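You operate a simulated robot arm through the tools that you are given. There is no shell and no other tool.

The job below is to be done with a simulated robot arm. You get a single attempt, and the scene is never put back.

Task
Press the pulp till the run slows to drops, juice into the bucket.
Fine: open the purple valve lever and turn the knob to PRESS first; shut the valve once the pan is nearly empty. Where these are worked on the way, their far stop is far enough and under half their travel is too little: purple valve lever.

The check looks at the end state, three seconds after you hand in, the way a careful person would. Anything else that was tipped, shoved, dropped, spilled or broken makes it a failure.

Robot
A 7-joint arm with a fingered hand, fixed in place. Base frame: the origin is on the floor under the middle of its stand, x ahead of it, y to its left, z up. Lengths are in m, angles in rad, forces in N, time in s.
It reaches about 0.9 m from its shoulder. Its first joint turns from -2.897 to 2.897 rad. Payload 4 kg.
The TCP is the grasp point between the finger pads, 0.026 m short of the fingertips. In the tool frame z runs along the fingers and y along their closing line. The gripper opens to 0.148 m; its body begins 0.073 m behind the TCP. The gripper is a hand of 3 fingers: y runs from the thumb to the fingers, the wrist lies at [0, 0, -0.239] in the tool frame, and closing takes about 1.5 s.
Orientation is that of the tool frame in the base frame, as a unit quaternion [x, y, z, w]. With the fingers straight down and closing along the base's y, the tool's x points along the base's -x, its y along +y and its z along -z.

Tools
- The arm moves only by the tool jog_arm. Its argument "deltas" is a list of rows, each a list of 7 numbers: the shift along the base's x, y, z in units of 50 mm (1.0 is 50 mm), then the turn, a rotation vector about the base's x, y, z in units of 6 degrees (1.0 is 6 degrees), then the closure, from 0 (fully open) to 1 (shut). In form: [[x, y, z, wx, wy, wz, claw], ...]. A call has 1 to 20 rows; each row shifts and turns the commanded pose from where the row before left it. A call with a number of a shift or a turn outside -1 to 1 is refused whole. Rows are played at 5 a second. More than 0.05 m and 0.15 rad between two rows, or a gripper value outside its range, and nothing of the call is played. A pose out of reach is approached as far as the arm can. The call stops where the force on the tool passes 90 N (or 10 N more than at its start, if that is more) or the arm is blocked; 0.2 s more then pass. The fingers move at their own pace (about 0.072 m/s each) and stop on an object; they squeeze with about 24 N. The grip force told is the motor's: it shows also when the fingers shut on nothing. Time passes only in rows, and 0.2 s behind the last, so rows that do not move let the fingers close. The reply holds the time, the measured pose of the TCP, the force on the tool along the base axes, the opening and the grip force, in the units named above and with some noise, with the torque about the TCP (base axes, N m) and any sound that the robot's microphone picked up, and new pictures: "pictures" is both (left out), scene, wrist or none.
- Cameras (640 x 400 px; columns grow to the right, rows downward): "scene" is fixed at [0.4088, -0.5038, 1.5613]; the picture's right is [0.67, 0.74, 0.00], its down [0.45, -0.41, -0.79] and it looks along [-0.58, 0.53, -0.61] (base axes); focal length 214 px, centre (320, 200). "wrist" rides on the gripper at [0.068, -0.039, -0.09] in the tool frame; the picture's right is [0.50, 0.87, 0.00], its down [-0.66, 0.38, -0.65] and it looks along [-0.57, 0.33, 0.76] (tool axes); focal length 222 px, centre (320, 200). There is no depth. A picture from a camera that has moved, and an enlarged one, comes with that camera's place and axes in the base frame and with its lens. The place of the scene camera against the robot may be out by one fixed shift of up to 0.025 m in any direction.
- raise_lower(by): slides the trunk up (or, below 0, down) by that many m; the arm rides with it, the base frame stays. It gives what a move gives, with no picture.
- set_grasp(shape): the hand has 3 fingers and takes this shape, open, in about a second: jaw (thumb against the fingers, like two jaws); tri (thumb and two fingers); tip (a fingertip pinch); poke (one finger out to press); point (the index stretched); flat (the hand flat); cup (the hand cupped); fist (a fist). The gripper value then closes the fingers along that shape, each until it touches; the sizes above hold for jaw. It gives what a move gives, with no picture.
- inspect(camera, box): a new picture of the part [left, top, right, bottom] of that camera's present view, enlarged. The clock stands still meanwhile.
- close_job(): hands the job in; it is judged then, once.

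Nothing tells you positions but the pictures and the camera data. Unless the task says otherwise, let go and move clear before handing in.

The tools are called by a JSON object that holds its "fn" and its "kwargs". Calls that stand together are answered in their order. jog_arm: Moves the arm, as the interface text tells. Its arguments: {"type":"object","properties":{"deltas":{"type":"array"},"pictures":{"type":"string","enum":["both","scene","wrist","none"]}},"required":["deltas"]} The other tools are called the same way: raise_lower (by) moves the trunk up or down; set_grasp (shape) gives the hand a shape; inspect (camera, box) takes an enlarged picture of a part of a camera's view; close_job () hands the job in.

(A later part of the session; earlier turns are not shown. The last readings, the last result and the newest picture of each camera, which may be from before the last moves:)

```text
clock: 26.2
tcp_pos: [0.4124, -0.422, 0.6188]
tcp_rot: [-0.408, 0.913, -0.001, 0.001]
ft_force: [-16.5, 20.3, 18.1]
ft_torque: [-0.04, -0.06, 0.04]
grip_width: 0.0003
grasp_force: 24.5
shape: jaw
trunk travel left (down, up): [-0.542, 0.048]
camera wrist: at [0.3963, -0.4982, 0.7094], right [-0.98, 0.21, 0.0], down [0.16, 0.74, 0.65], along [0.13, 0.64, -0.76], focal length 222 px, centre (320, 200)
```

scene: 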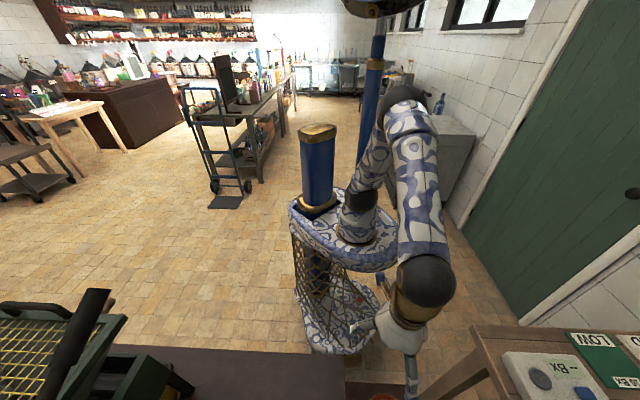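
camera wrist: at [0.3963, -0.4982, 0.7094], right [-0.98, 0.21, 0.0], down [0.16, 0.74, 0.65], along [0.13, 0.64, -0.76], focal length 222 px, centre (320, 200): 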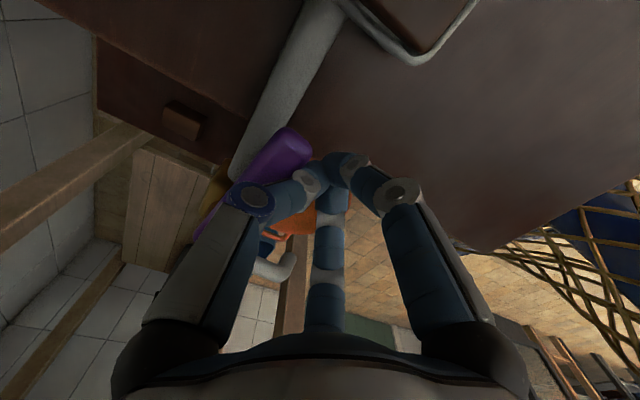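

The lever reached its far stop, lying along the pipe (open). I'll back away, rise and tilt the hand toward the press to look at the knob.

{"fn": "jog_arm", "kwargs": {"deltas": [[-0.6, 0.58, 0, 0, 0, 0, 1], [-0.6, 0.58, 0, 0, 0, 0, 1], [0, 0, 0.95, 0, 0, 0, 1], [0, 0, 0.95, 0, 0, 0, 1]], "pictures": "wrist"}}

```text
clock: 27.2
tcp_pos: [0.3516, -0.3665, 0.7121]
tcp_rot: [-0.408, 0.913, -0.001, -0.001]
ft_force: [0.6, -1.2, 0.9]
ft_torque: [0.03, 0.02, -0.03]
grip_width: 0.0
grasp_force: 23.9
shape: jaw
trunk travel left (down, up): [-0.542, 0.048]
camera wrist: at [0.3355, -0.4425, 0.8024], right [-0.98, 0.21, 0.0], down [0.16, 0.74, 0.65], along [0.14, 0.64, -0.76], focal length 222 px, centre (320, 200)
```

wrist: 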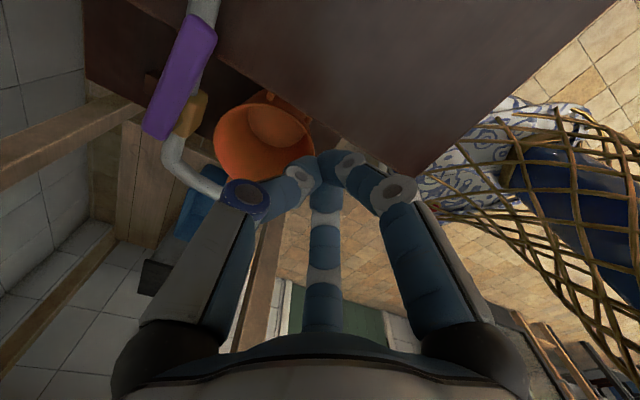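

{"fn": "inspect", "kwargs": {"camera": "wrist", "box": [100, 0, 300, 210]}}

```text
1.90 times, centred on (200, 105) of wrist
camera zoom: at [0.3355, -0.4425, 0.8024], right [-0.98, 0.21, 0.0], down [0.16, 0.74, 0.65], along [0.14, 0.64, -0.76], focal length 423 px, centre (549, 381)
```

zoom: 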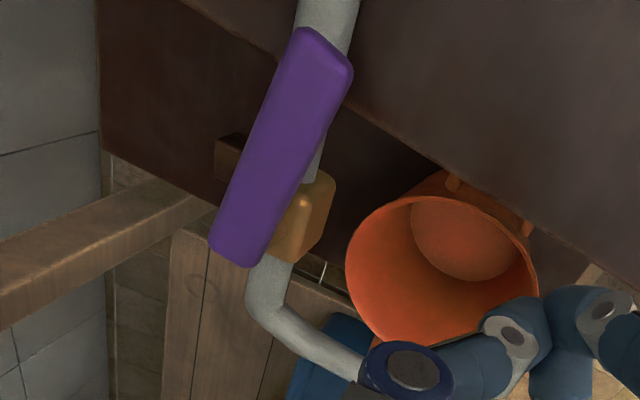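

The valve lever now lies nearly along the pipe at its far stop. I'll rise and tilt the fingers toward the crossbeam to view the knob.

{"fn": "jog_arm", "kwargs": {"deltas": [[-0.2, 0, 0.9, 0, 0, 0, 1], [-0.2, 0, 0.9, 0, 0, 0, 1], [-0.2, 0, 0.9, -0.69, -0.72, 0, 1], [-0.2, 0, 0.9, -0.69, -0.72, 0, 1], [-0.2, 0, 0.9, -0.69, -0.72, 0, 1], [-0.2, 0, 0.9, -0.69, -0.72, 0, 1], [-0.2, 0, 0.9, -0.69, -0.72, 0, 1], [-0.2, 0, 0.9, -0.69, -0.72, 0, 1]]}}

```text
clock: 29.0
tcp_pos: [0.2729, -0.3654, 1.073]
tcp_rot: [-0.387, 0.868, -0.287, 0.117]
ft_force: [0.1, -0.2, -0.3]
ft_torque: [-0.03, 0.02, -0.02]
grip_width: 0.0
grasp_force: 24.4
shape: jaw
trunk travel left (down, up): [-0.542, 0.048]
camera wrist: at [0.2125, -0.4, 1.1702], right [-0.86, 0.1, -0.5], down [-0.07, 0.95, 0.3], along [0.5, 0.29, -0.81], focal length 222 px, centre (320, 200)
```

scene: 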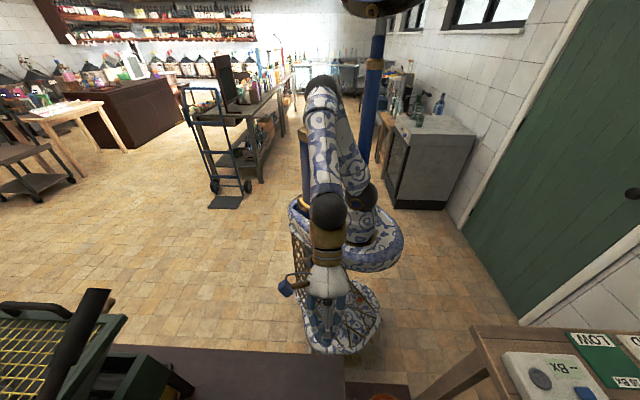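
wrist: 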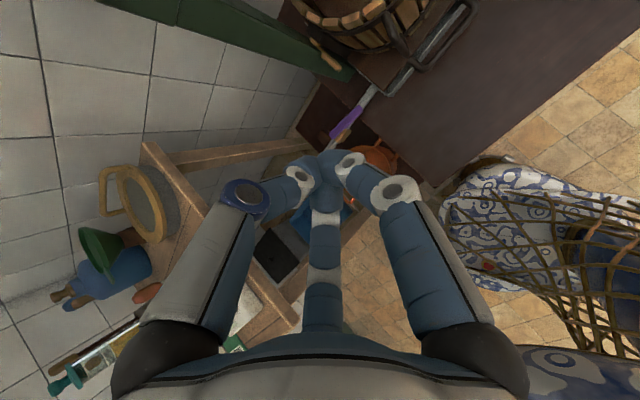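

The camera looks away from the knob at this roll, so I'll roll the hand about its own axis by 120° to put the camera behind the fingers, facing the press.

{"fn": "jog_arm", "kwargs": {"deltas": [[0, 0, 0, 0.423, -0.406, -0.809, 1], [0, 0, 0, 0.423, -0.406, -0.809, 1], [0, 0, 0, 0.423, -0.406, -0.809, 1], [0, 0, 0, 0.423, -0.406, -0.809, 1], [0, 0, 0, 0.423, -0.406, -0.809, 1], [0, 0, 0, 0.423, -0.406, -0.809, 1], [0, 0, 0, 0.423, -0.406, -0.809, 1], [0, 0, 0, 0.423, -0.406, -0.809, 1], [0, 0, 0, 0.423, -0.406, -0.809, 1], [0, 0, 0, 0.423, -0.406, -0.809, 1], [0, 0, 0, 0.423, -0.406, -0.809, 1], [0, 0, 0, 0.423, -0.406, -0.809, 1], [0, 0, 0, 0.423, -0.406, -0.809, 1], [0, 0, 0, 0.423, -0.406, -0.809, 1], [0, 0, 0, 0.423, -0.406, -0.809, 1], [0, 0, 0, 0.423, -0.406, -0.809, 1], [0, 0, 0, 0.423, -0.406, -0.809, 1], [0, 0, 0, 0.423, -0.406, -0.809, 1], [0, 0, 0, 0.423, -0.406, -0.809, 1], [0, 0, 0, 0.423, -0.406, -0.809, 1]]}}

```text
clock: 33.2
tcp_pos: [0.2731, -0.3681, 1.0729]
tcp_rot: [0.56, 0.769, -0.042, 0.306]
ft_force: [0.3, 0.6, -0.2]
ft_torque: [-0.01, 0.02, -0.02]
grip_width: 0.0
grasp_force: 24.2
shape: jaw
trunk travel left (down, up): [-0.542, 0.048]
camera wrist: at [0.1881, -0.2879, 1.1], right [0.67, 0.74, -0.02], down [0.18, -0.14, 0.97], along [0.72, -0.66, -0.23], focal length 222 px, centre (320, 200)
```

scene: 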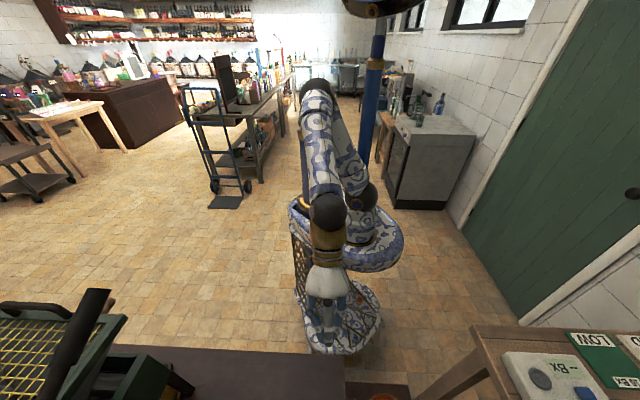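
wrist: 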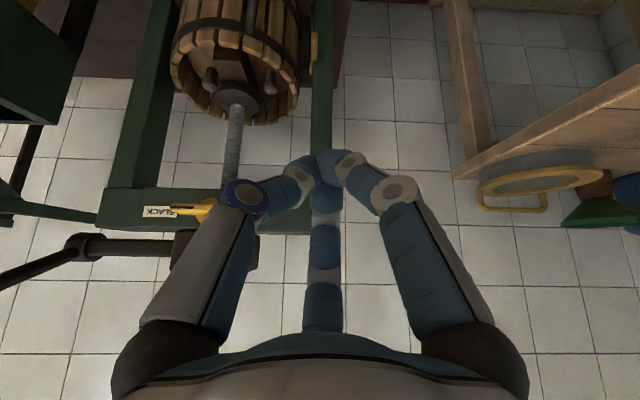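

{"fn": "inspect", "kwargs": {"camera": "wrist", "box": [60, 150, 280, 300]}}

{"fn": "inspect", "kwargs": {"camera": "wrist", "box": [130, 170, 250, 250]}}

{"fn": "inspect", "kwargs": {"camera": "wrist", "box": [0, 200, 180, 310]}}

```text
2.67 times, centred on (170, 225) of wrist
camera zoom: at [0.1881, -0.2879, 1.1], right [0.67, 0.74, -0.02], down [0.18, -0.14, 0.97], along [0.72, -0.66, -0.23], focal length 592 px, centre (720, 133)
```

zoom: 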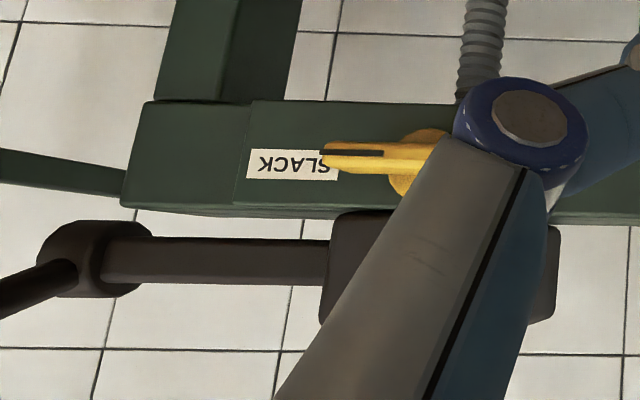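

```text
5.00 times, centred on (190, 210) of wrist
camera zoom: at [0.1881, -0.2879, 1.1], right [0.67, 0.74, -0.02], down [0.18, -0.14, 0.97], along [0.72, -0.66, -0.23], focal length 1111 px, centre (970, 150)
```

zoom: 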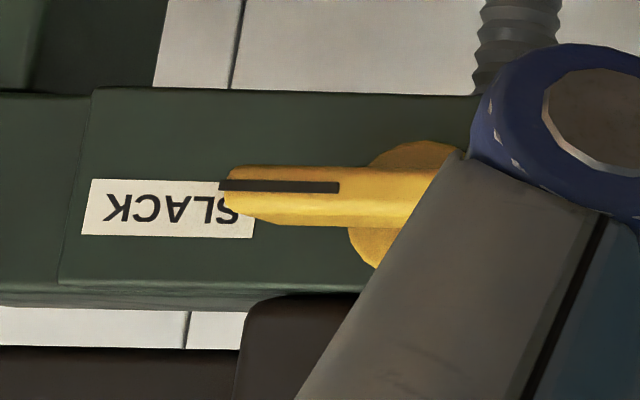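

```text
3.56 times, centred on (90, 255) of wrist
camera zoom: at [0.1881, -0.2879, 1.1], right [0.67, 0.74, -0.02], down [0.18, -0.14, 0.97], along [0.72, -0.66, -0.23], focal length 790 px, centre (1138, 4)
```

zoom: 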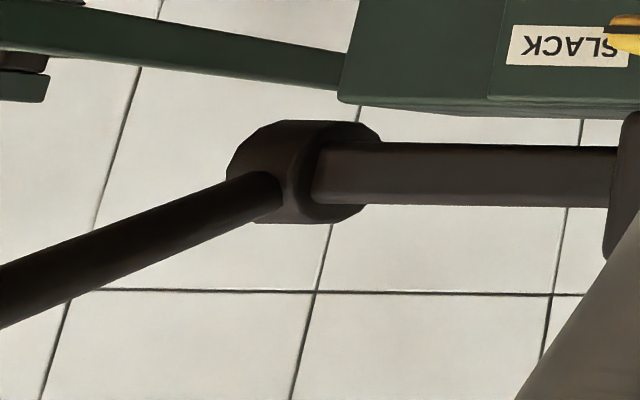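

Now the knob is clear: its bar points at SLACK (to my right), on an axis facing me at about (0.319, -0.625, 1.044), and PRESS is straight above. The pump lever turns about the crossbeam direction at a hub near (0.21, -0.79, 1.10). I'll bring the hand horizontal in front of the knob so I can grip the bar and roll it a quarter turn.

{"fn": "jog_arm", "kwargs": {"deltas": [[-0.056, -0.26, 0.06, 0.423, -0.406, -0.809, 0.5], [-0.056, -0.26, 0.06, 0.423, -0.406, -0.809, 0.5], [-0.056, -0.26, 0.06, 0.423, -0.406, -0.809, 0.5], [-0.056, -0.26, 0.06, 0.423, -0.406, -0.809, 0.5], [-0.056, -0.26, 0.06, 0.423, -0.406, -0.809, 0.5], [-0.056, -0.26, 0.06, 0.423, -0.406, -0.809, 0.5], [-0.056, -0.26, 0.06, 0.423, -0.406, -0.809, 0.5], [-0.056, -0.26, 0.06, 0.423, -0.406, -0.809, 0.5], [-0.056, -0.26, 0.06, 0.423, -0.406, -0.809, 0.5], [-0.056, -0.26, 0.06, 0.423, -0.406, -0.809, 0.5]]}}

```text
clock: 35.4
tcp_pos: [0.2448, -0.4967, 1.1037]
tcp_rot: [0.869, 0.387, 0.117, 0.286]
ft_force: [0.2, 0.0, 0.1]
ft_torque: [-0.01, 0.01, -0.02]
grip_width: 0.074
grasp_force: 0.0
shape: jaw
trunk travel left (down, up): [-0.542, 0.048]
camera wrist: at [0.229, -0.3885, 1.1519], right [0.86, -0.09, 0.5], down [-0.49, -0.42, 0.76], along [0.14, -0.9, -0.41], focal length 222 px, centre (320, 200)
```

scene: 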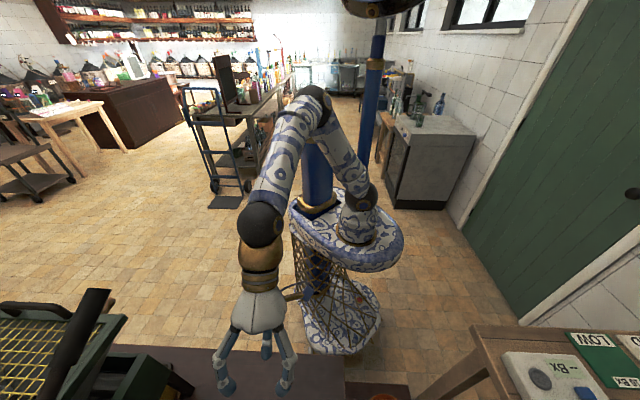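
wrist: 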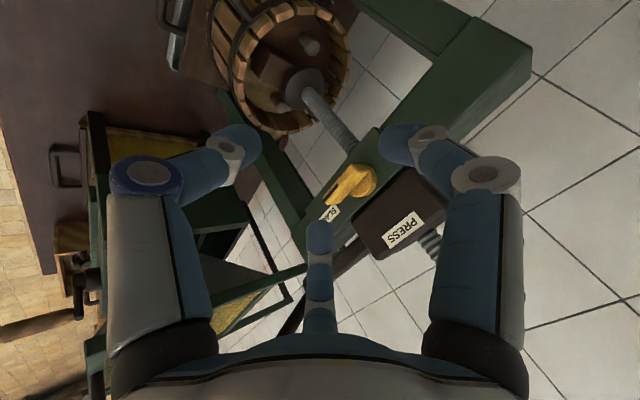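

{"fn": "jog_arm", "kwargs": {"deltas": [[0, 0, 0, -0.67, -0.74, 0, 0.5], [0, 0, 0, -0.67, -0.74, 0, 0.5], [0, 0, 0, -0.67, -0.74, 0, 0.5], [0, 0, 0, -0.67, -0.74, 0, 0.5], [0, 0, 0, -0.67, -0.74, 0, 0.5]]}}

```text
clock: 36.6
tcp_pos: [0.2453, -0.4963, 1.1027]
tcp_rot: [0.766, 0.339, 0.211, 0.503]
ft_force: [0.5, -0.3, 0.4]
ft_torque: [-0.03, 0.0, -0.02]
grip_width: 0.074
grasp_force: 0.1
shape: jaw
trunk travel left (down, up): [-0.542, 0.048]
camera wrist: at [0.2189, -0.3803, 1.1027], right [0.61, 0.14, 0.78], down [-0.76, -0.17, 0.62], along [0.22, -0.98, 0.0], focal length 222 px, centre (320, 200)
```

scene: 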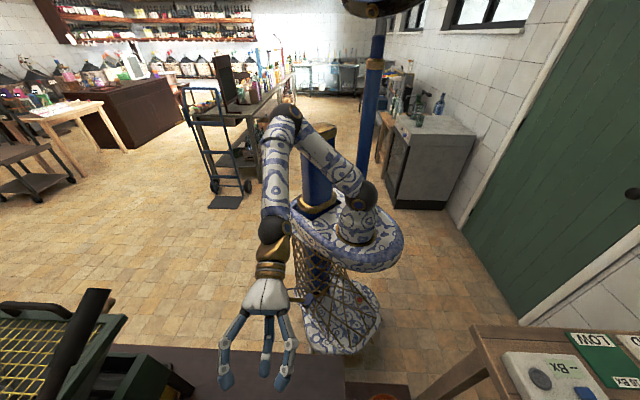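
wrist: 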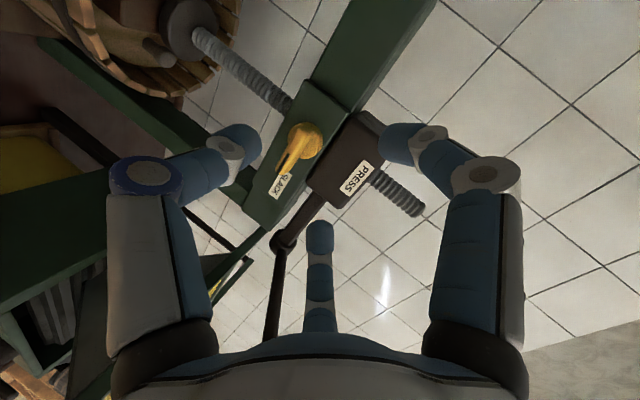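

{"fn": "jog_arm", "kwargs": {"deltas": [[0, -0.2, -0.2, -0.67, -0.74, 0, 0.5], [0, -0.2, -0.2, -0.67, -0.74, 0, 0.5], [0, -0.2, -0.2, -0.67, -0.74, 0, 0.5], [0, -0.2, -0.2, -0.67, -0.74, 0, 0.5]]}}

{"fn": "inspect", "kwargs": {"camera": "wrist", "box": [220, 60, 440, 220]}}

```text
clock: 37.6
tcp_pos: [0.2462, -0.537, 1.0632]
tcp_rot: [0.648, 0.284, 0.276, 0.65]
ft_force: [0.2, -0.7, -1.2]
ft_torque: [-0.01, 0.02, 0.01]
grip_width: 0.0739
grasp_force: 0.1
shape: jaw
trunk travel left (down, up): [-0.542, 0.048]
camera wrist: at [0.2255, -0.4261, 1.0227], right [0.35, 0.37, 0.86], down [-0.92, -0.03, 0.38], along [0.17, -0.93, 0.33], focal length 222 px, centre (320, 200)
```

scene: 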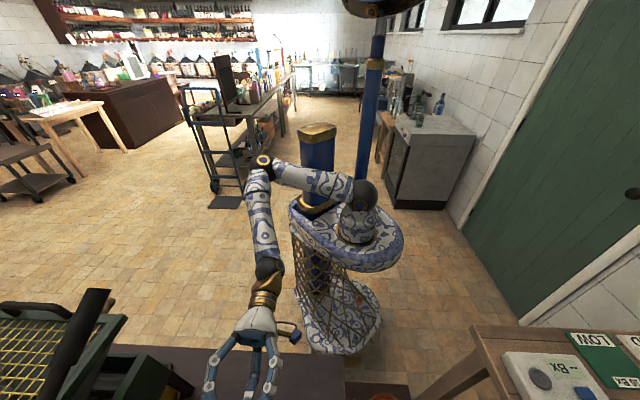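
wrist: 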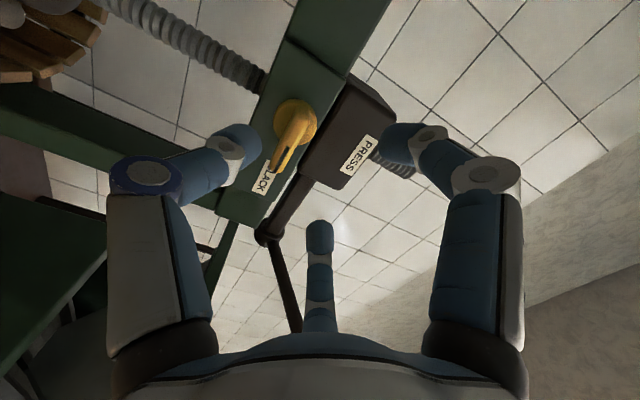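

```text
2.50 times, centred on (330, 140) of wrist
camera zoom: at [0.2255, -0.4261, 1.0227], right [0.35, 0.37, 0.86], down [-0.92, -0.03, 0.38], along [0.17, -0.93, 0.33], focal length 555 px, centre (295, 350)
```

zoom: 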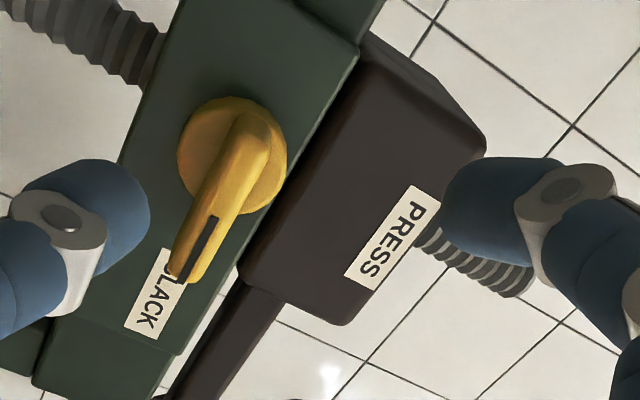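

The hand is level with the knob: thumb below and fingers above, with the bar from about (0.27, -0.63) to (0.31, -0.59) at z 1.045. I'll line up with the axis and advance in two stages.

{"fn": "jog_arm", "kwargs": {"deltas": [[-0.02, -0.47, -0.36, 0, 0, 0, 0.5], [0.25, -0.23, 0, 0, 0, 0, 0.5], [0.25, -0.23, 0, 0, 0, 0, 0.5], [0, 0, 0, 0, 0, 0, 0.5]], "pictures": "wrist"}}

{"fn": "inspect", "kwargs": {"camera": "wrist", "box": [220, 60, 440, 220]}}

```text
clock: 38.6
tcp_pos: [0.2681, -0.5839, 1.0452]
tcp_rot: [0.648, 0.285, 0.277, 0.65]
ft_force: [0.3, -0.3, 0.3]
ft_torque: [-0.01, -0.02, 0.0]
grip_width: 0.074
grasp_force: 0.1
shape: jaw
trunk travel left (down, up): [-0.542, 0.048]
camera wrist: at [0.2495, -0.4727, 1.0056], right [0.35, 0.37, 0.86], down [-0.92, -0.03, 0.39], along [0.17, -0.93, 0.33], focal length 222 px, centre (320, 200)
```

wrist: 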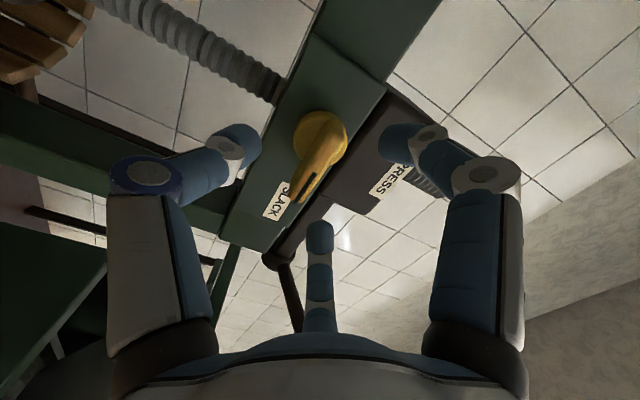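

```text
2.50 times, centred on (330, 140) of wrist
camera zoom: at [0.2495, -0.4727, 1.0056], right [0.35, 0.37, 0.86], down [-0.92, -0.03, 0.39], along [0.17, -0.93, 0.33], focal length 555 px, centre (295, 350)
```

zoom: 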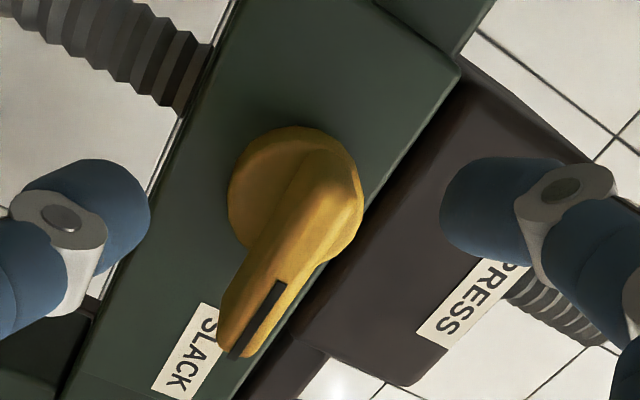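

{"fn": "jog_arm", "kwargs": {"deltas": [[0.26, -0.235, 0, 0, 0, 0, 0.5], [0.26, -0.235, 0, 0, 0, 0, 0.5], [0, 0, 0, 0, 0, 0, 0.5]], "pictures": "wrist"}}

{"fn": "inspect", "kwargs": {"camera": "wrist", "box": [220, 80, 440, 240]}}

```text
clock: 39.4
tcp_pos: [0.2945, -0.6071, 1.0438]
tcp_rot: [0.648, 0.285, 0.277, 0.65]
ft_force: [0.5, -0.5, -0.8]
ft_torque: [-0.01, 0.0, 0.0]
grip_width: 0.074
grasp_force: 0.0
shape: jaw
trunk travel left (down, up): [-0.542, 0.048]
camera wrist: at [0.2753, -0.4964, 1.0045], right [0.35, 0.37, 0.86], down [-0.92, -0.03, 0.39], along [0.17, -0.93, 0.33], focal length 222 px, centre (320, 200)
```

wrist: 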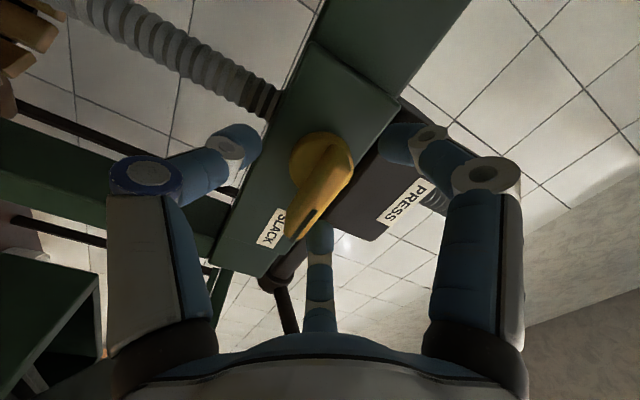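

```text
2.50 times, centred on (330, 160) of wrist
camera zoom: at [0.2753, -0.4964, 1.0045], right [0.35, 0.37, 0.86], down [-0.92, -0.03, 0.39], along [0.17, -0.93, 0.33], focal length 555 px, centre (295, 300)
```

zoom: 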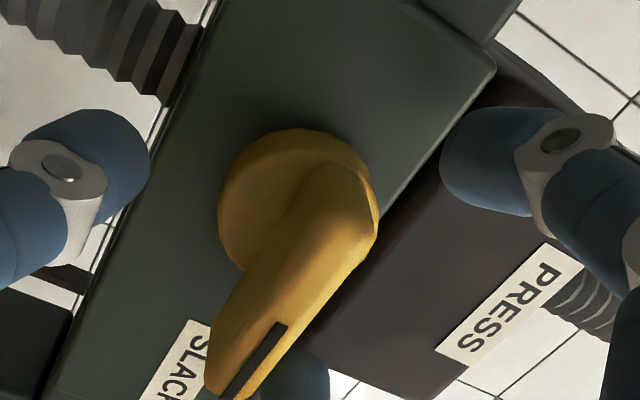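

{"fn": "jog_arm", "kwargs": {"deltas": [[0, 0, 0, 0, 0, 0, 0.7], [0, 0, 0, 0, 0, 0, 0.8], [0, 0, 0, 0, 0, 0, 0.9], [0, 0, 0, 0, 0, 0, 1], [0, 0, 0, 0, 0, 0, 1], [0, 0, 0, 0, 0, 0, 1]], "pictures": "wrist"}}

{"fn": "inspect", "kwargs": {"camera": "wrist", "box": [220, 80, 440, 240]}}

```text
clock: 40.8
tcp_pos: [0.2943, -0.6085, 1.0451]
tcp_rot: [0.648, 0.284, 0.277, 0.65]
ft_force: [0.2, -7.6, 9.9]
ft_torque: [-0.18, -0.17, -0.31]
grip_width: 0.0127
grasp_force: 23.8
shape: jaw
trunk travel left (down, up): [-0.542, 0.048]
camera wrist: at [0.2747, -0.4969, 1.005], right [0.35, 0.37, 0.86], down [-0.92, -0.03, 0.39], along [0.17, -0.93, 0.33], focal length 222 px, centre (320, 200)
```

wrist: 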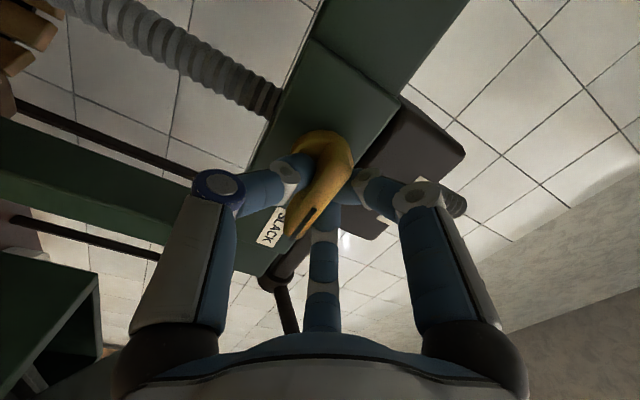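

```text
2.50 times, centred on (330, 160) of wrist
camera zoom: at [0.2747, -0.4969, 1.005], right [0.35, 0.37, 0.86], down [-0.92, -0.03, 0.39], along [0.17, -0.93, 0.33], focal length 555 px, centre (295, 300)
```

zoom: 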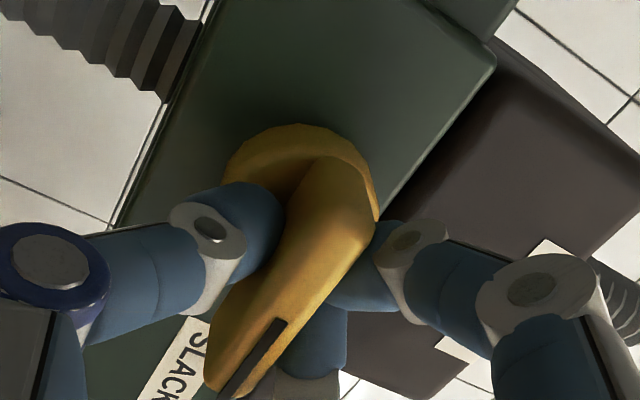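

The bar is gripped (12.7 mm wide) on the knob's axis. Now I roll the hand to swing the pointer up toward PRESS, checking along the way.

{"fn": "jog_arm", "kwargs": {"deltas": [[0, 0, 0, -0.73, 0.68, 0, 1], [0, 0, 0, -0.73, 0.68, 0, 1], [0, 0, 0, -0.73, 0.68, 0, 1], [0, 0, 0, -0.73, 0.68, 0, 1]], "pictures": "wrist"}}

```text
clock: 41.8
tcp_pos: [0.2945, -0.6075, 1.0448]
tcp_rot: [0.573, 0.413, 0.137, 0.694]
ft_force: [4.1, -5.7, 8.3]
ft_torque: [0.03, -0.03, -0.12]
grip_width: 0.0114
grasp_force: 23.7
shape: jaw
trunk travel left (down, up): [-0.542, 0.048]
camera wrist: at [0.2605, -0.5123, 0.981], right [0.56, 0.6, 0.58], down [-0.78, 0.13, 0.62], along [0.29, -0.79, 0.53], focal length 222 px, centre (320, 200)
```

wrist: 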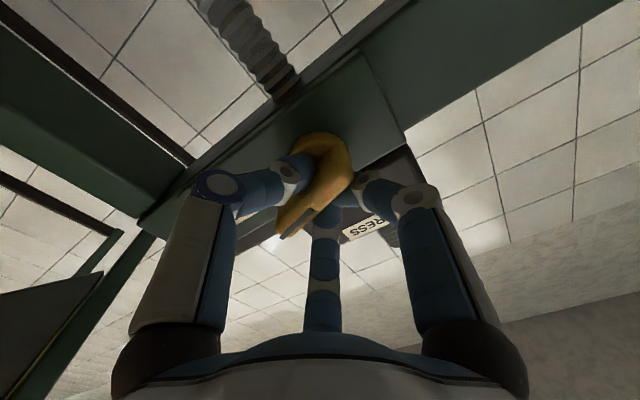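

{"fn": "jog_arm", "kwargs": {"deltas": [[0, 0, 0, -0.73, 0.68, 0, 1], [0, 0, 0, -0.73, 0.68, 0, 1], [0, 0, 0, -0.73, 0.68, 0, 1], [0, 0, 0, -0.73, 0.68, 0, 1], [0, 0, 0, -0.73, 0.68, 0, 1], [0, 0, 0, -0.73, 0.68, 0, 1]], "pictures": "wrist"}}

```text
clock: 43.2
tcp_pos: [0.2963, -0.6069, 1.0446]
tcp_rot: [0.418, 0.569, -0.085, 0.703]
ft_force: [2.1, -3.5, 5.8]
ft_torque: [0.02, -0.03, -0.14]
grip_width: 0.0115
grasp_force: 23.9
shape: jaw
trunk travel left (down, up): [-0.542, 0.048]
camera wrist: at [0.2293, -0.5459, 0.9666], right [0.68, 0.73, -0.01], down [-0.47, 0.45, 0.76], along [0.56, -0.51, 0.66], focal length 222 px, centre (320, 200)
```

wrist: 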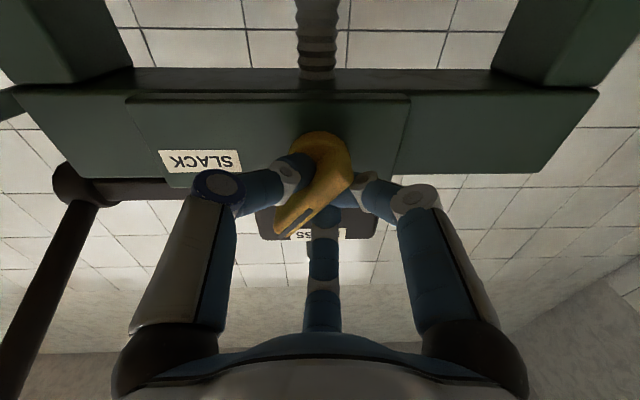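

{"fn": "jog_arm", "kwargs": {"deltas": [[0, 0, 0, -0.73, 0.68, 0, 1], [0, 0, 0, -0.73, 0.68, 0, 1], [0, 0, 0, -0.73, 0.68, 0, 1], [0, 0, 0, -0.73, 0.68, 0, 1]], "pictures": "wrist"}}

```text
clock: 44.2
tcp_pos: [0.2967, -0.607, 1.0444]
tcp_rot: [0.29, 0.644, -0.227, 0.671]
ft_force: [3.5, -2.5, 2.9]
ft_torque: [0.06, -0.02, -0.14]
grip_width: 0.0117
grasp_force: 24.1
shape: jaw
trunk travel left (down, up): [-0.542, 0.048]
camera wrist: at [0.2076, -0.5692, 0.9736], right [0.62, 0.66, -0.42], down [-0.27, 0.68, 0.69], along [0.74, -0.32, 0.6], focal length 222 px, centre (320, 200)
```

wrist: 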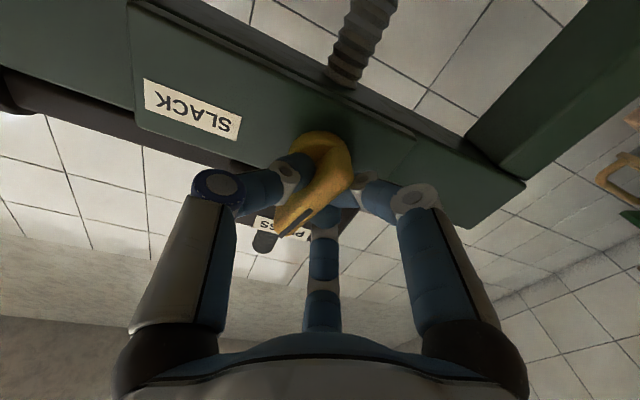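

{"fn": "jog_arm", "kwargs": {"deltas": [[0, 0, 0, -0.73, 0.68, 0, 1], [0, 0, 0, 0, 0, 0, 1]], "pictures": "wrist"}}

{"fn": "inspect", "kwargs": {"camera": "wrist", "box": [220, 100, 440, 260]}}

```text
clock: 44.8
tcp_pos: [0.2952, -0.6077, 1.0449]
tcp_rot: [0.256, 0.658, -0.262, 0.658]
ft_force: [3.1, -2.3, 4.2]
ft_torque: [-0.02, 0.0, -0.14]
grip_width: 0.0112
grasp_force: 24.1
shape: jaw
trunk travel left (down, up): [-0.542, 0.048]
camera wrist: at [0.2028, -0.5744, 0.9773], right [0.59, 0.63, -0.51], down [-0.22, 0.73, 0.65], along [0.78, -0.27, 0.57], focal length 222 px, centre (320, 200)
```

wrist: 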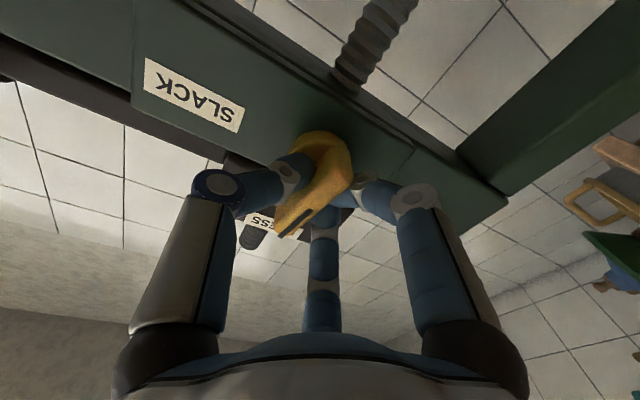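

```text
2.50 times, centred on (330, 180) of wrist
camera zoom: at [0.2028, -0.5744, 0.9773], right [0.59, 0.63, -0.51], down [-0.22, 0.73, 0.65], along [0.78, -0.27, 0.57], focal length 555 px, centre (295, 250)
```

zoom: 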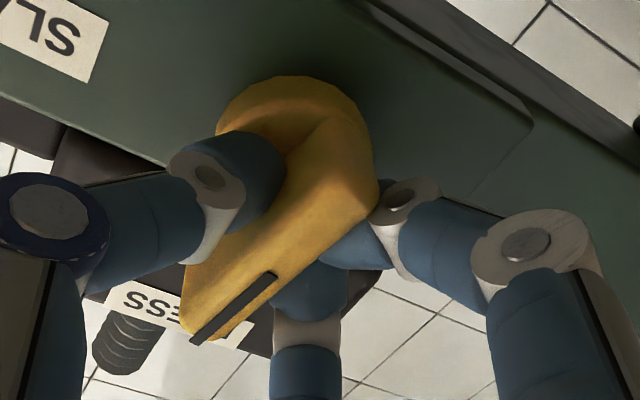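

{"fn": "jog_arm", "kwargs": {"deltas": [[0, 0, 0, -0.73, 0.68, 0, 1], [0, 0, 0, 0, 0, 0, 1]], "pictures": "wrist"}}

```text
clock: 45.4
tcp_pos: [0.2957, -0.6075, 1.0445]
tcp_rot: [0.222, 0.67, -0.298, 0.643]
ft_force: [3.6, -1.0, 2.7]
ft_torque: [-0.01, -0.06, -0.13]
grip_width: 0.0115
grasp_force: 24.2
shape: jaw
trunk travel left (down, up): [-0.542, 0.048]
camera wrist: at [0.1981, -0.5794, 0.9818], right [0.55, 0.59, -0.59], down [-0.17, 0.78, 0.61], along [0.82, -0.23, 0.53], focal length 222 px, centre (320, 200)
```

wrist: 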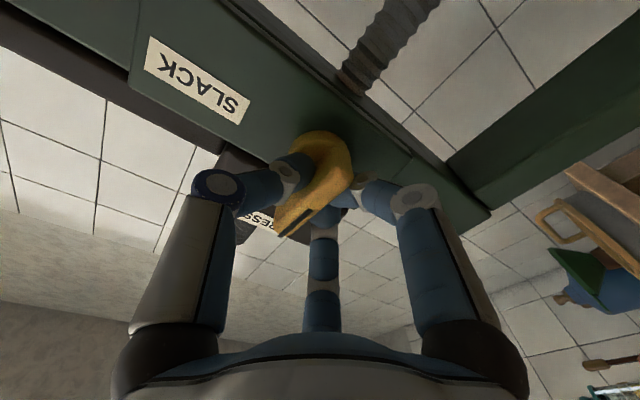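

The pointer has followed the hand about 96° and now points straight up at PRESS. I'll release, back off and check it.

{"fn": "jog_arm", "kwargs": {"deltas": [[0, 0, 0, 0, 0, 0, 0.8], [0, 0, 0, 0, 0, 0, 0.5], [0, 0, 0, 0, 0, 0, 0.5], [0, 0, 0, 0, 0, 0, 0.5], [-0.5, 0.46, 0, 0, 0, 0, 0.5], [-0.5, 0.46, 0, 0, 0, 0, 0.5], [-0.5, 0.46, 0, 0, 0, 0, 0.5]], "pictures": "wrist"}}

{"fn": "inspect", "kwargs": {"camera": "wrist", "box": [200, 20, 440, 200]}}

```text
clock: 47.0
tcp_pos: [0.2203, -0.539, 1.0447]
tcp_rot: [0.222, 0.67, -0.296, 0.644]
ft_force: [-0.7, -0.1, 0.5]
ft_torque: [0.01, 0.02, -0.02]
grip_width: 0.0736
grasp_force: 0.0
shape: jaw
trunk travel left (down, up): [-0.542, 0.048]
camera wrist: at [0.1229, -0.511, 0.9825], right [0.55, 0.59, -0.59], down [-0.17, 0.78, 0.61], along [0.82, -0.23, 0.53], focal length 222 px, centre (320, 200)
```

wrist: 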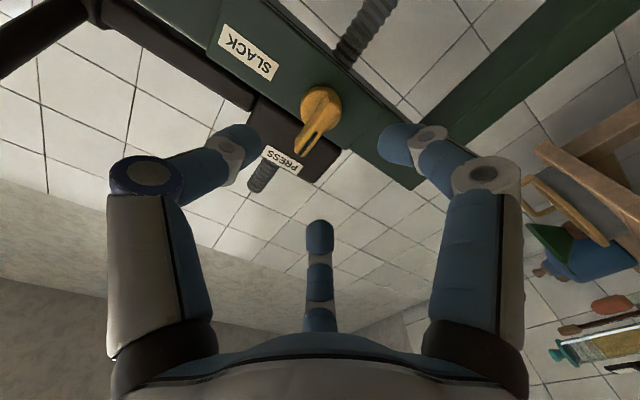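

```text
2.22 times, centred on (320, 110) of wrist
camera zoom: at [0.1229, -0.511, 0.9825], right [0.55, 0.59, -0.59], down [-0.17, 0.78, 0.61], along [0.82, -0.23, 0.53], focal length 494 px, centre (320, 400)
```

zoom: 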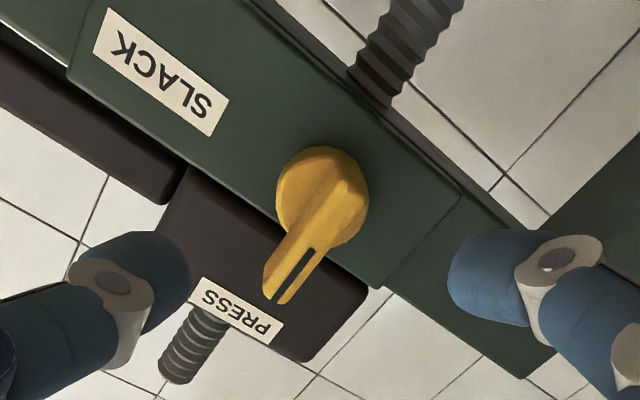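

The pointer now stands straight up at PRESS. Next is the pump lever: I'll rise, bring the hand vertical with its closing line along the crossbeam, and look at the lever and the guard next to it.

{"fn": "jog_arm", "kwargs": {"deltas": [[-0.2, 0.3, 0.9, 0.67, 0.74, 0, 0.3], [-0.2, 0.3, 0.9, 0.67, 0.74, 0, 0.3], [-0.2, 0.3, 0.9, 0.67, 0.74, 0, 0.3], [-0.2, 0.3, 0.9, 0.67, 0.74, 0, 0.3], [-0.2, 0.3, 0.9, 0.67, 0.74, 0, 0.3], [-0.2, 0.3, 0.9, 0.67, 0.74, 0, 0.3], [0, 0, 0, 0.67, 0.74, 0, 0.3], [0, 0, 0, 0.67, 0.74, 0, 0.3], [0, 0, 0, 0.67, 0.74, 0, 0.3], [0, 0, 0, 0.67, 0.74, 0, 0.3], [0, 0, 0, 0.67, 0.74, 0, 0.3], [0, 0, 0, 0.67, 0.74, 0, 0.3]]}}

```text
clock: 49.6
tcp_pos: [0.1603, -0.4482, 1.3147]
tcp_rot: [0.305, 0.939, -0.072, 0.141]
ft_force: [-0.4, 0.4, 0.1]
ft_torque: [0.0, -0.01, 0.02]
grip_width: 0.1031
grasp_force: 0.1
shape: jaw
trunk travel left (down, up): [-0.542, 0.048]
camera wrist: at [0.0653, -0.4222, 1.3813], right [0.13, 0.97, -0.2], down [0.59, 0.09, 0.81], along [0.8, -0.22, -0.56], focal length 222 px, centre (320, 200)
```

scene: 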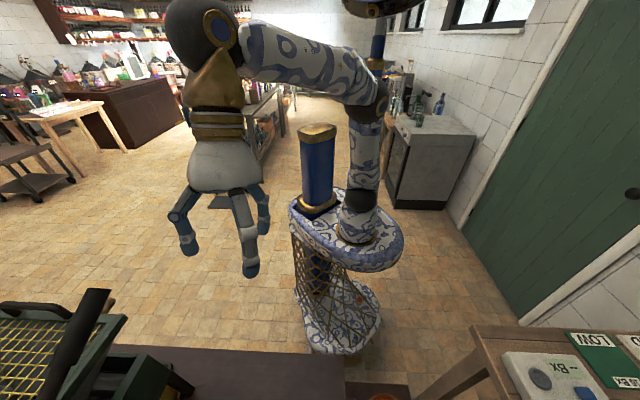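
wrist: 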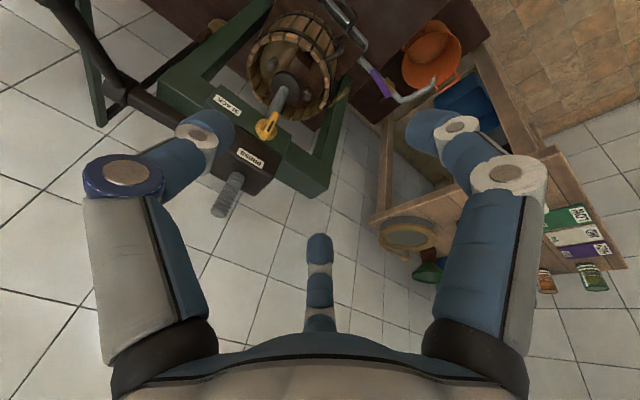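

{"fn": "jog_arm", "kwargs": {"deltas": [[-0.1, 0.05, 0.1, 0.221, -0.221, -0.95, 0], [-0.1, 0.05, 0.1, 0.221, -0.221, -0.95, 0], [-0.1, 0.05, 0.1, 0.221, -0.221, -0.95, 0], [-0.1, 0.05, 0.1, 0.221, -0.221, -0.95, 0], [-0.1, 0.05, 0.1, 0.221, -0.221, -0.95, 0], [-0.1, 0.05, 0.1, 0.221, -0.221, -0.95, 0], [-0.1, 0.05, 0.1, 0.221, -0.221, -0.95, 0], [-0.1, 0.05, 0.1, 0.221, -0.221, -0.95, 0], [-0.1, 0.05, 0.1, 0.221, -0.221, -0.95, 0], [-0.1, 0.05, 0.1, 0.221, -0.221, -0.95, 0], [-0.1, 0.05, 0.1, 0.221, -0.221, -0.95, 0], [-0.1, 0.05, 0.1, 0.221, -0.221, -0.95, 0]]}}

{"fn": "inspect", "kwargs": {"camera": "wrist", "box": [200, 60, 440, 240]}}

```text
clock: 52.2
tcp_pos: [0.1007, -0.4192, 1.3746]
tcp_rot: [0.799, 0.58, 0.024, 0.158]
ft_force: [-0.5, 0.0, -0.9]
ft_torque: [0.01, 0.01, 0.05]
grip_width: 0.1476
grasp_force: 0.0
shape: jaw
trunk travel left (down, up): [-0.542, 0.048]
camera wrist: at [0.0669, -0.3237, 1.4397], right [0.96, 0.23, 0.17], down [-0.01, -0.57, 0.82], along [0.28, -0.79, -0.55], focal length 222 px, centre (320, 200)
```

scene: 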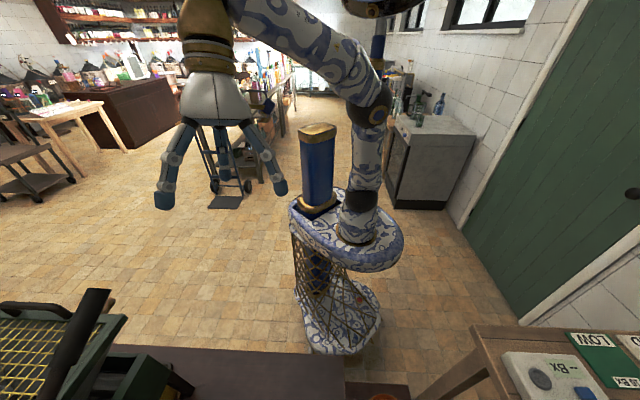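
wrist: 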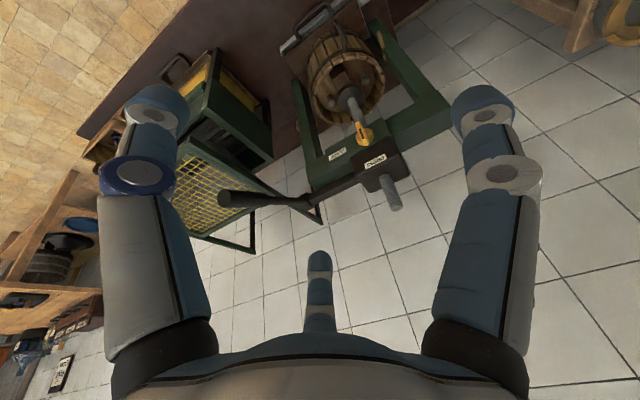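

```text
2.22 times, centred on (320, 150) of wrist
camera zoom: at [0.0669, -0.3237, 1.4397], right [0.96, 0.23, 0.17], down [-0.01, -0.57, 0.82], along [0.28, -0.79, -0.55], focal length 494 px, centre (320, 311)
```

zoom: 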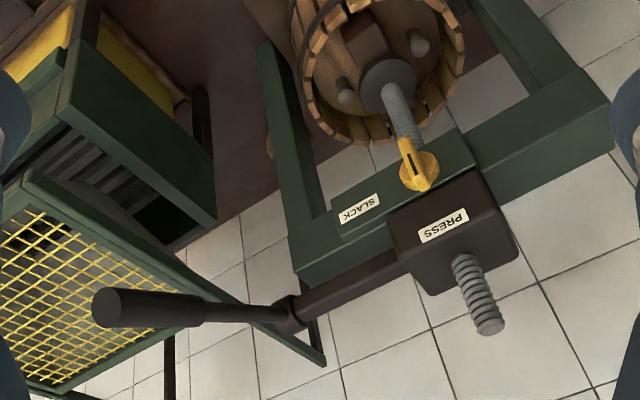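

The view is clear: the lever hinges at about (0.205, -0.82, 1.10), its grip end at (0.017, -0.653, 1.206), and the neighbouring machine's mesh lid edge runs 8 cm to its right at z ≈ 1.03. To stay clear of that lid I'll grip the handle from the left with the hand horizontal, thumb above and fingers below. First I turn the hand.

{"fn": "jog_arm", "kwargs": {"deltas": [[0.05, -0.13, -0.05, -0.177, 0.894, 0.321, 0], [0.05, -0.13, -0.05, -0.177, 0.894, 0.321, 0], [0.05, -0.13, -0.05, -0.177, 0.894, 0.321, 0], [0.05, -0.13, -0.05, -0.177, 0.894, 0.321, 0], [0.05, -0.13, -0.05, -0.177, 0.894, 0.321, 0], [0.05, -0.13, -0.05, -0.177, 0.894, 0.321, 0], [0.05, -0.13, -0.05, -0.177, 0.894, 0.321, 0], [0.05, -0.13, -0.05, -0.177, 0.894, 0.321, 0], [0.05, -0.13, -0.05, -0.177, 0.894, 0.321, 0], [0.05, -0.13, -0.05, -0.177, 0.894, 0.321, 0]]}}

```text
clock: 54.4
tcp_pos: [0.1258, -0.4821, 1.3501]
tcp_rot: [0.601, 0.71, -0.363, -0.056]
ft_force: [-0.4, 0.6, 0.4]
ft_torque: [0.01, 0.01, -0.02]
grip_width: 0.1478
grasp_force: 0.1
shape: jaw
trunk travel left (down, up): [-0.542, 0.048]
camera wrist: at [0.1226, -0.3823, 1.4146], right [0.57, 0.46, -0.68], down [0.82, -0.29, 0.49], along [0.03, -0.84, -0.54], focal length 222 px, centre (320, 200)
```

scene: 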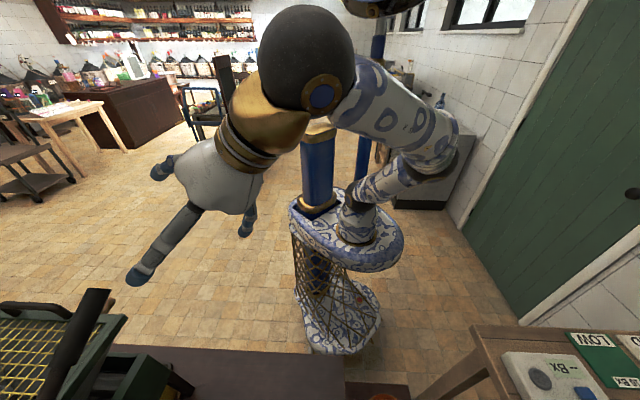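
wrist: 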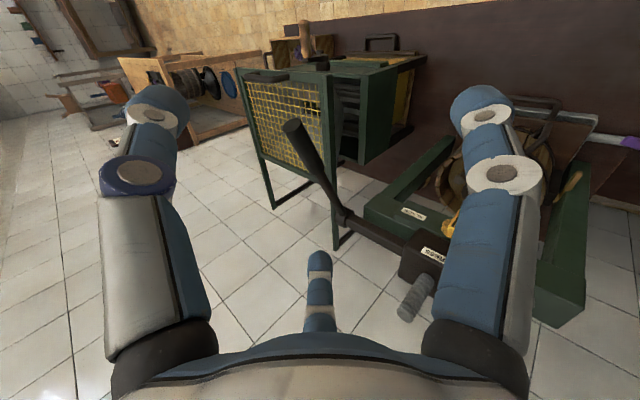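

{"fn": "jog_arm", "kwargs": {"deltas": [[0.05, -0.13, -0.05, -0.177, 0.894, 0.321, 0], [0.05, -0.13, -0.05, -0.177, 0.894, 0.321, 0], [0.05, -0.13, -0.05, -0.177, 0.894, 0.321, 0], [0.05, -0.13, -0.05, -0.177, 0.894, 0.321, 0], [0.05, -0.13, -0.05, -0.177, 0.894, 0.321, 0], [0.05, -0.13, -0.05, -0.177, 0.894, 0.321, 0], [0.05, -0.13, -0.05, -0.177, 0.894, 0.321, 0], [0.05, -0.13, -0.05, -0.177, 0.894, 0.321, 0], [0.05, -0.13, -0.05, -0.177, 0.894, 0.321, 0], [0.05, -0.13, -0.05, -0.177, 0.894, 0.321, 0]]}}

```text
clock: 56.6
tcp_pos: [0.1514, -0.5477, 1.3238]
tcp_rot: [0.253, 0.661, -0.659, -0.256]
ft_force: [-0.2, 0.0, 0.5]
ft_torque: [-0.02, -0.03, -0.02]
grip_width: 0.148
grasp_force: 0.1
shape: jaw
trunk travel left (down, up): [-0.542, 0.048]
camera wrist: at [0.1614, -0.4359, 1.3639], right [-0.37, 0.34, -0.86], down [0.92, 0.05, -0.38], along [-0.09, -0.94, -0.33], focal length 222 px, centre (320, 200)
```

scene: 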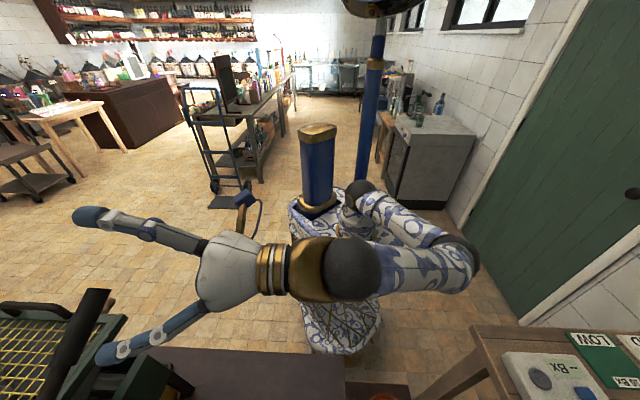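
wrist: 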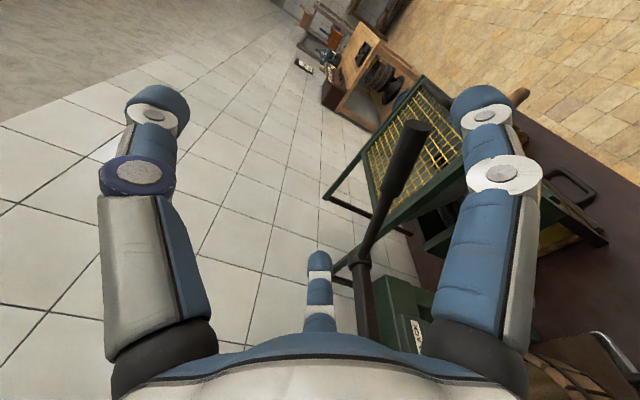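

The hand is horizontal now, pointing along the crossbeam toward the lever. I'll roll it to match the lever's 23° slope and come down level with the handle, still 12 cm to its left.

{"fn": "jog_arm", "kwargs": {"deltas": [[0, 0, 0, 0.642, 0.711, 0, 0], [0, 0, 0, 0.642, 0.711, 0, 0], [0, 0, 0, 0.642, 0.711, 0, 0], [0, 0, 0, 0.642, 0.711, 0, 0], [-0.127, -0.31, -0.915, 0, 0, 0, 0], [-0.127, -0.31, -0.915, 0, 0, 0, 0], [-0.127, -0.31, -0.915, 0, 0, 0, 0]]}}

{"fn": "inspect", "kwargs": {"camera": "wrist", "box": [180, 60, 460, 260]}}

```text
clock: 58.2
tcp_pos: [0.1309, -0.5957, 1.1875]
tcp_rot: [0.117, 0.697, -0.596, -0.381]
ft_force: [0.0, -0.1, 0.3]
ft_torque: [0.01, -0.02, 0.04]
grip_width: 0.1478
grasp_force: 0.0
shape: jaw
trunk travel left (down, up): [-0.542, 0.048]
camera wrist: at [0.157, -0.4969, 1.2499], right [-0.59, 0.54, -0.6], down [0.78, 0.18, -0.6], along [-0.22, -0.82, -0.52], focal length 222 px, centre (320, 200)
```

scene: 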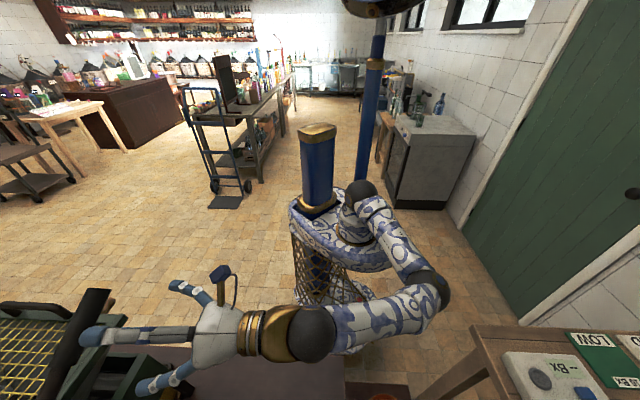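
wrist: 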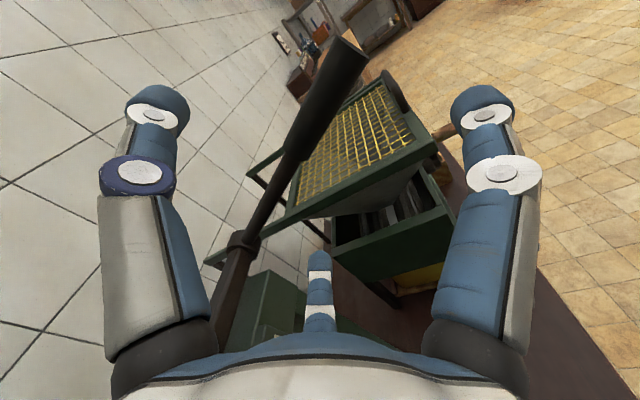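

```text
2.00 times, centred on (320, 160) of wrist
camera zoom: at [0.157, -0.4969, 1.2499], right [-0.59, 0.54, -0.6], down [0.78, 0.18, -0.6], along [-0.22, -0.82, -0.52], focal length 444 px, centre (320, 280)
```

zoom: 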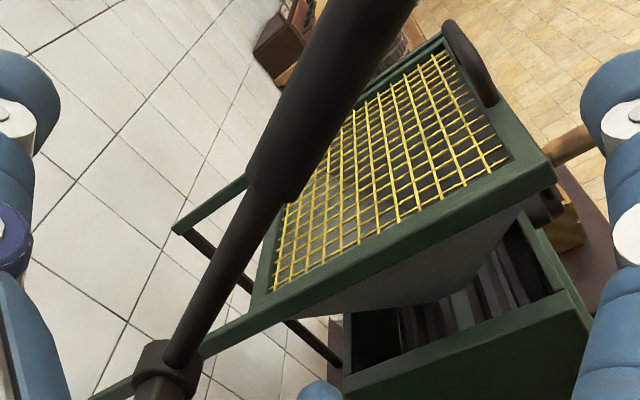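

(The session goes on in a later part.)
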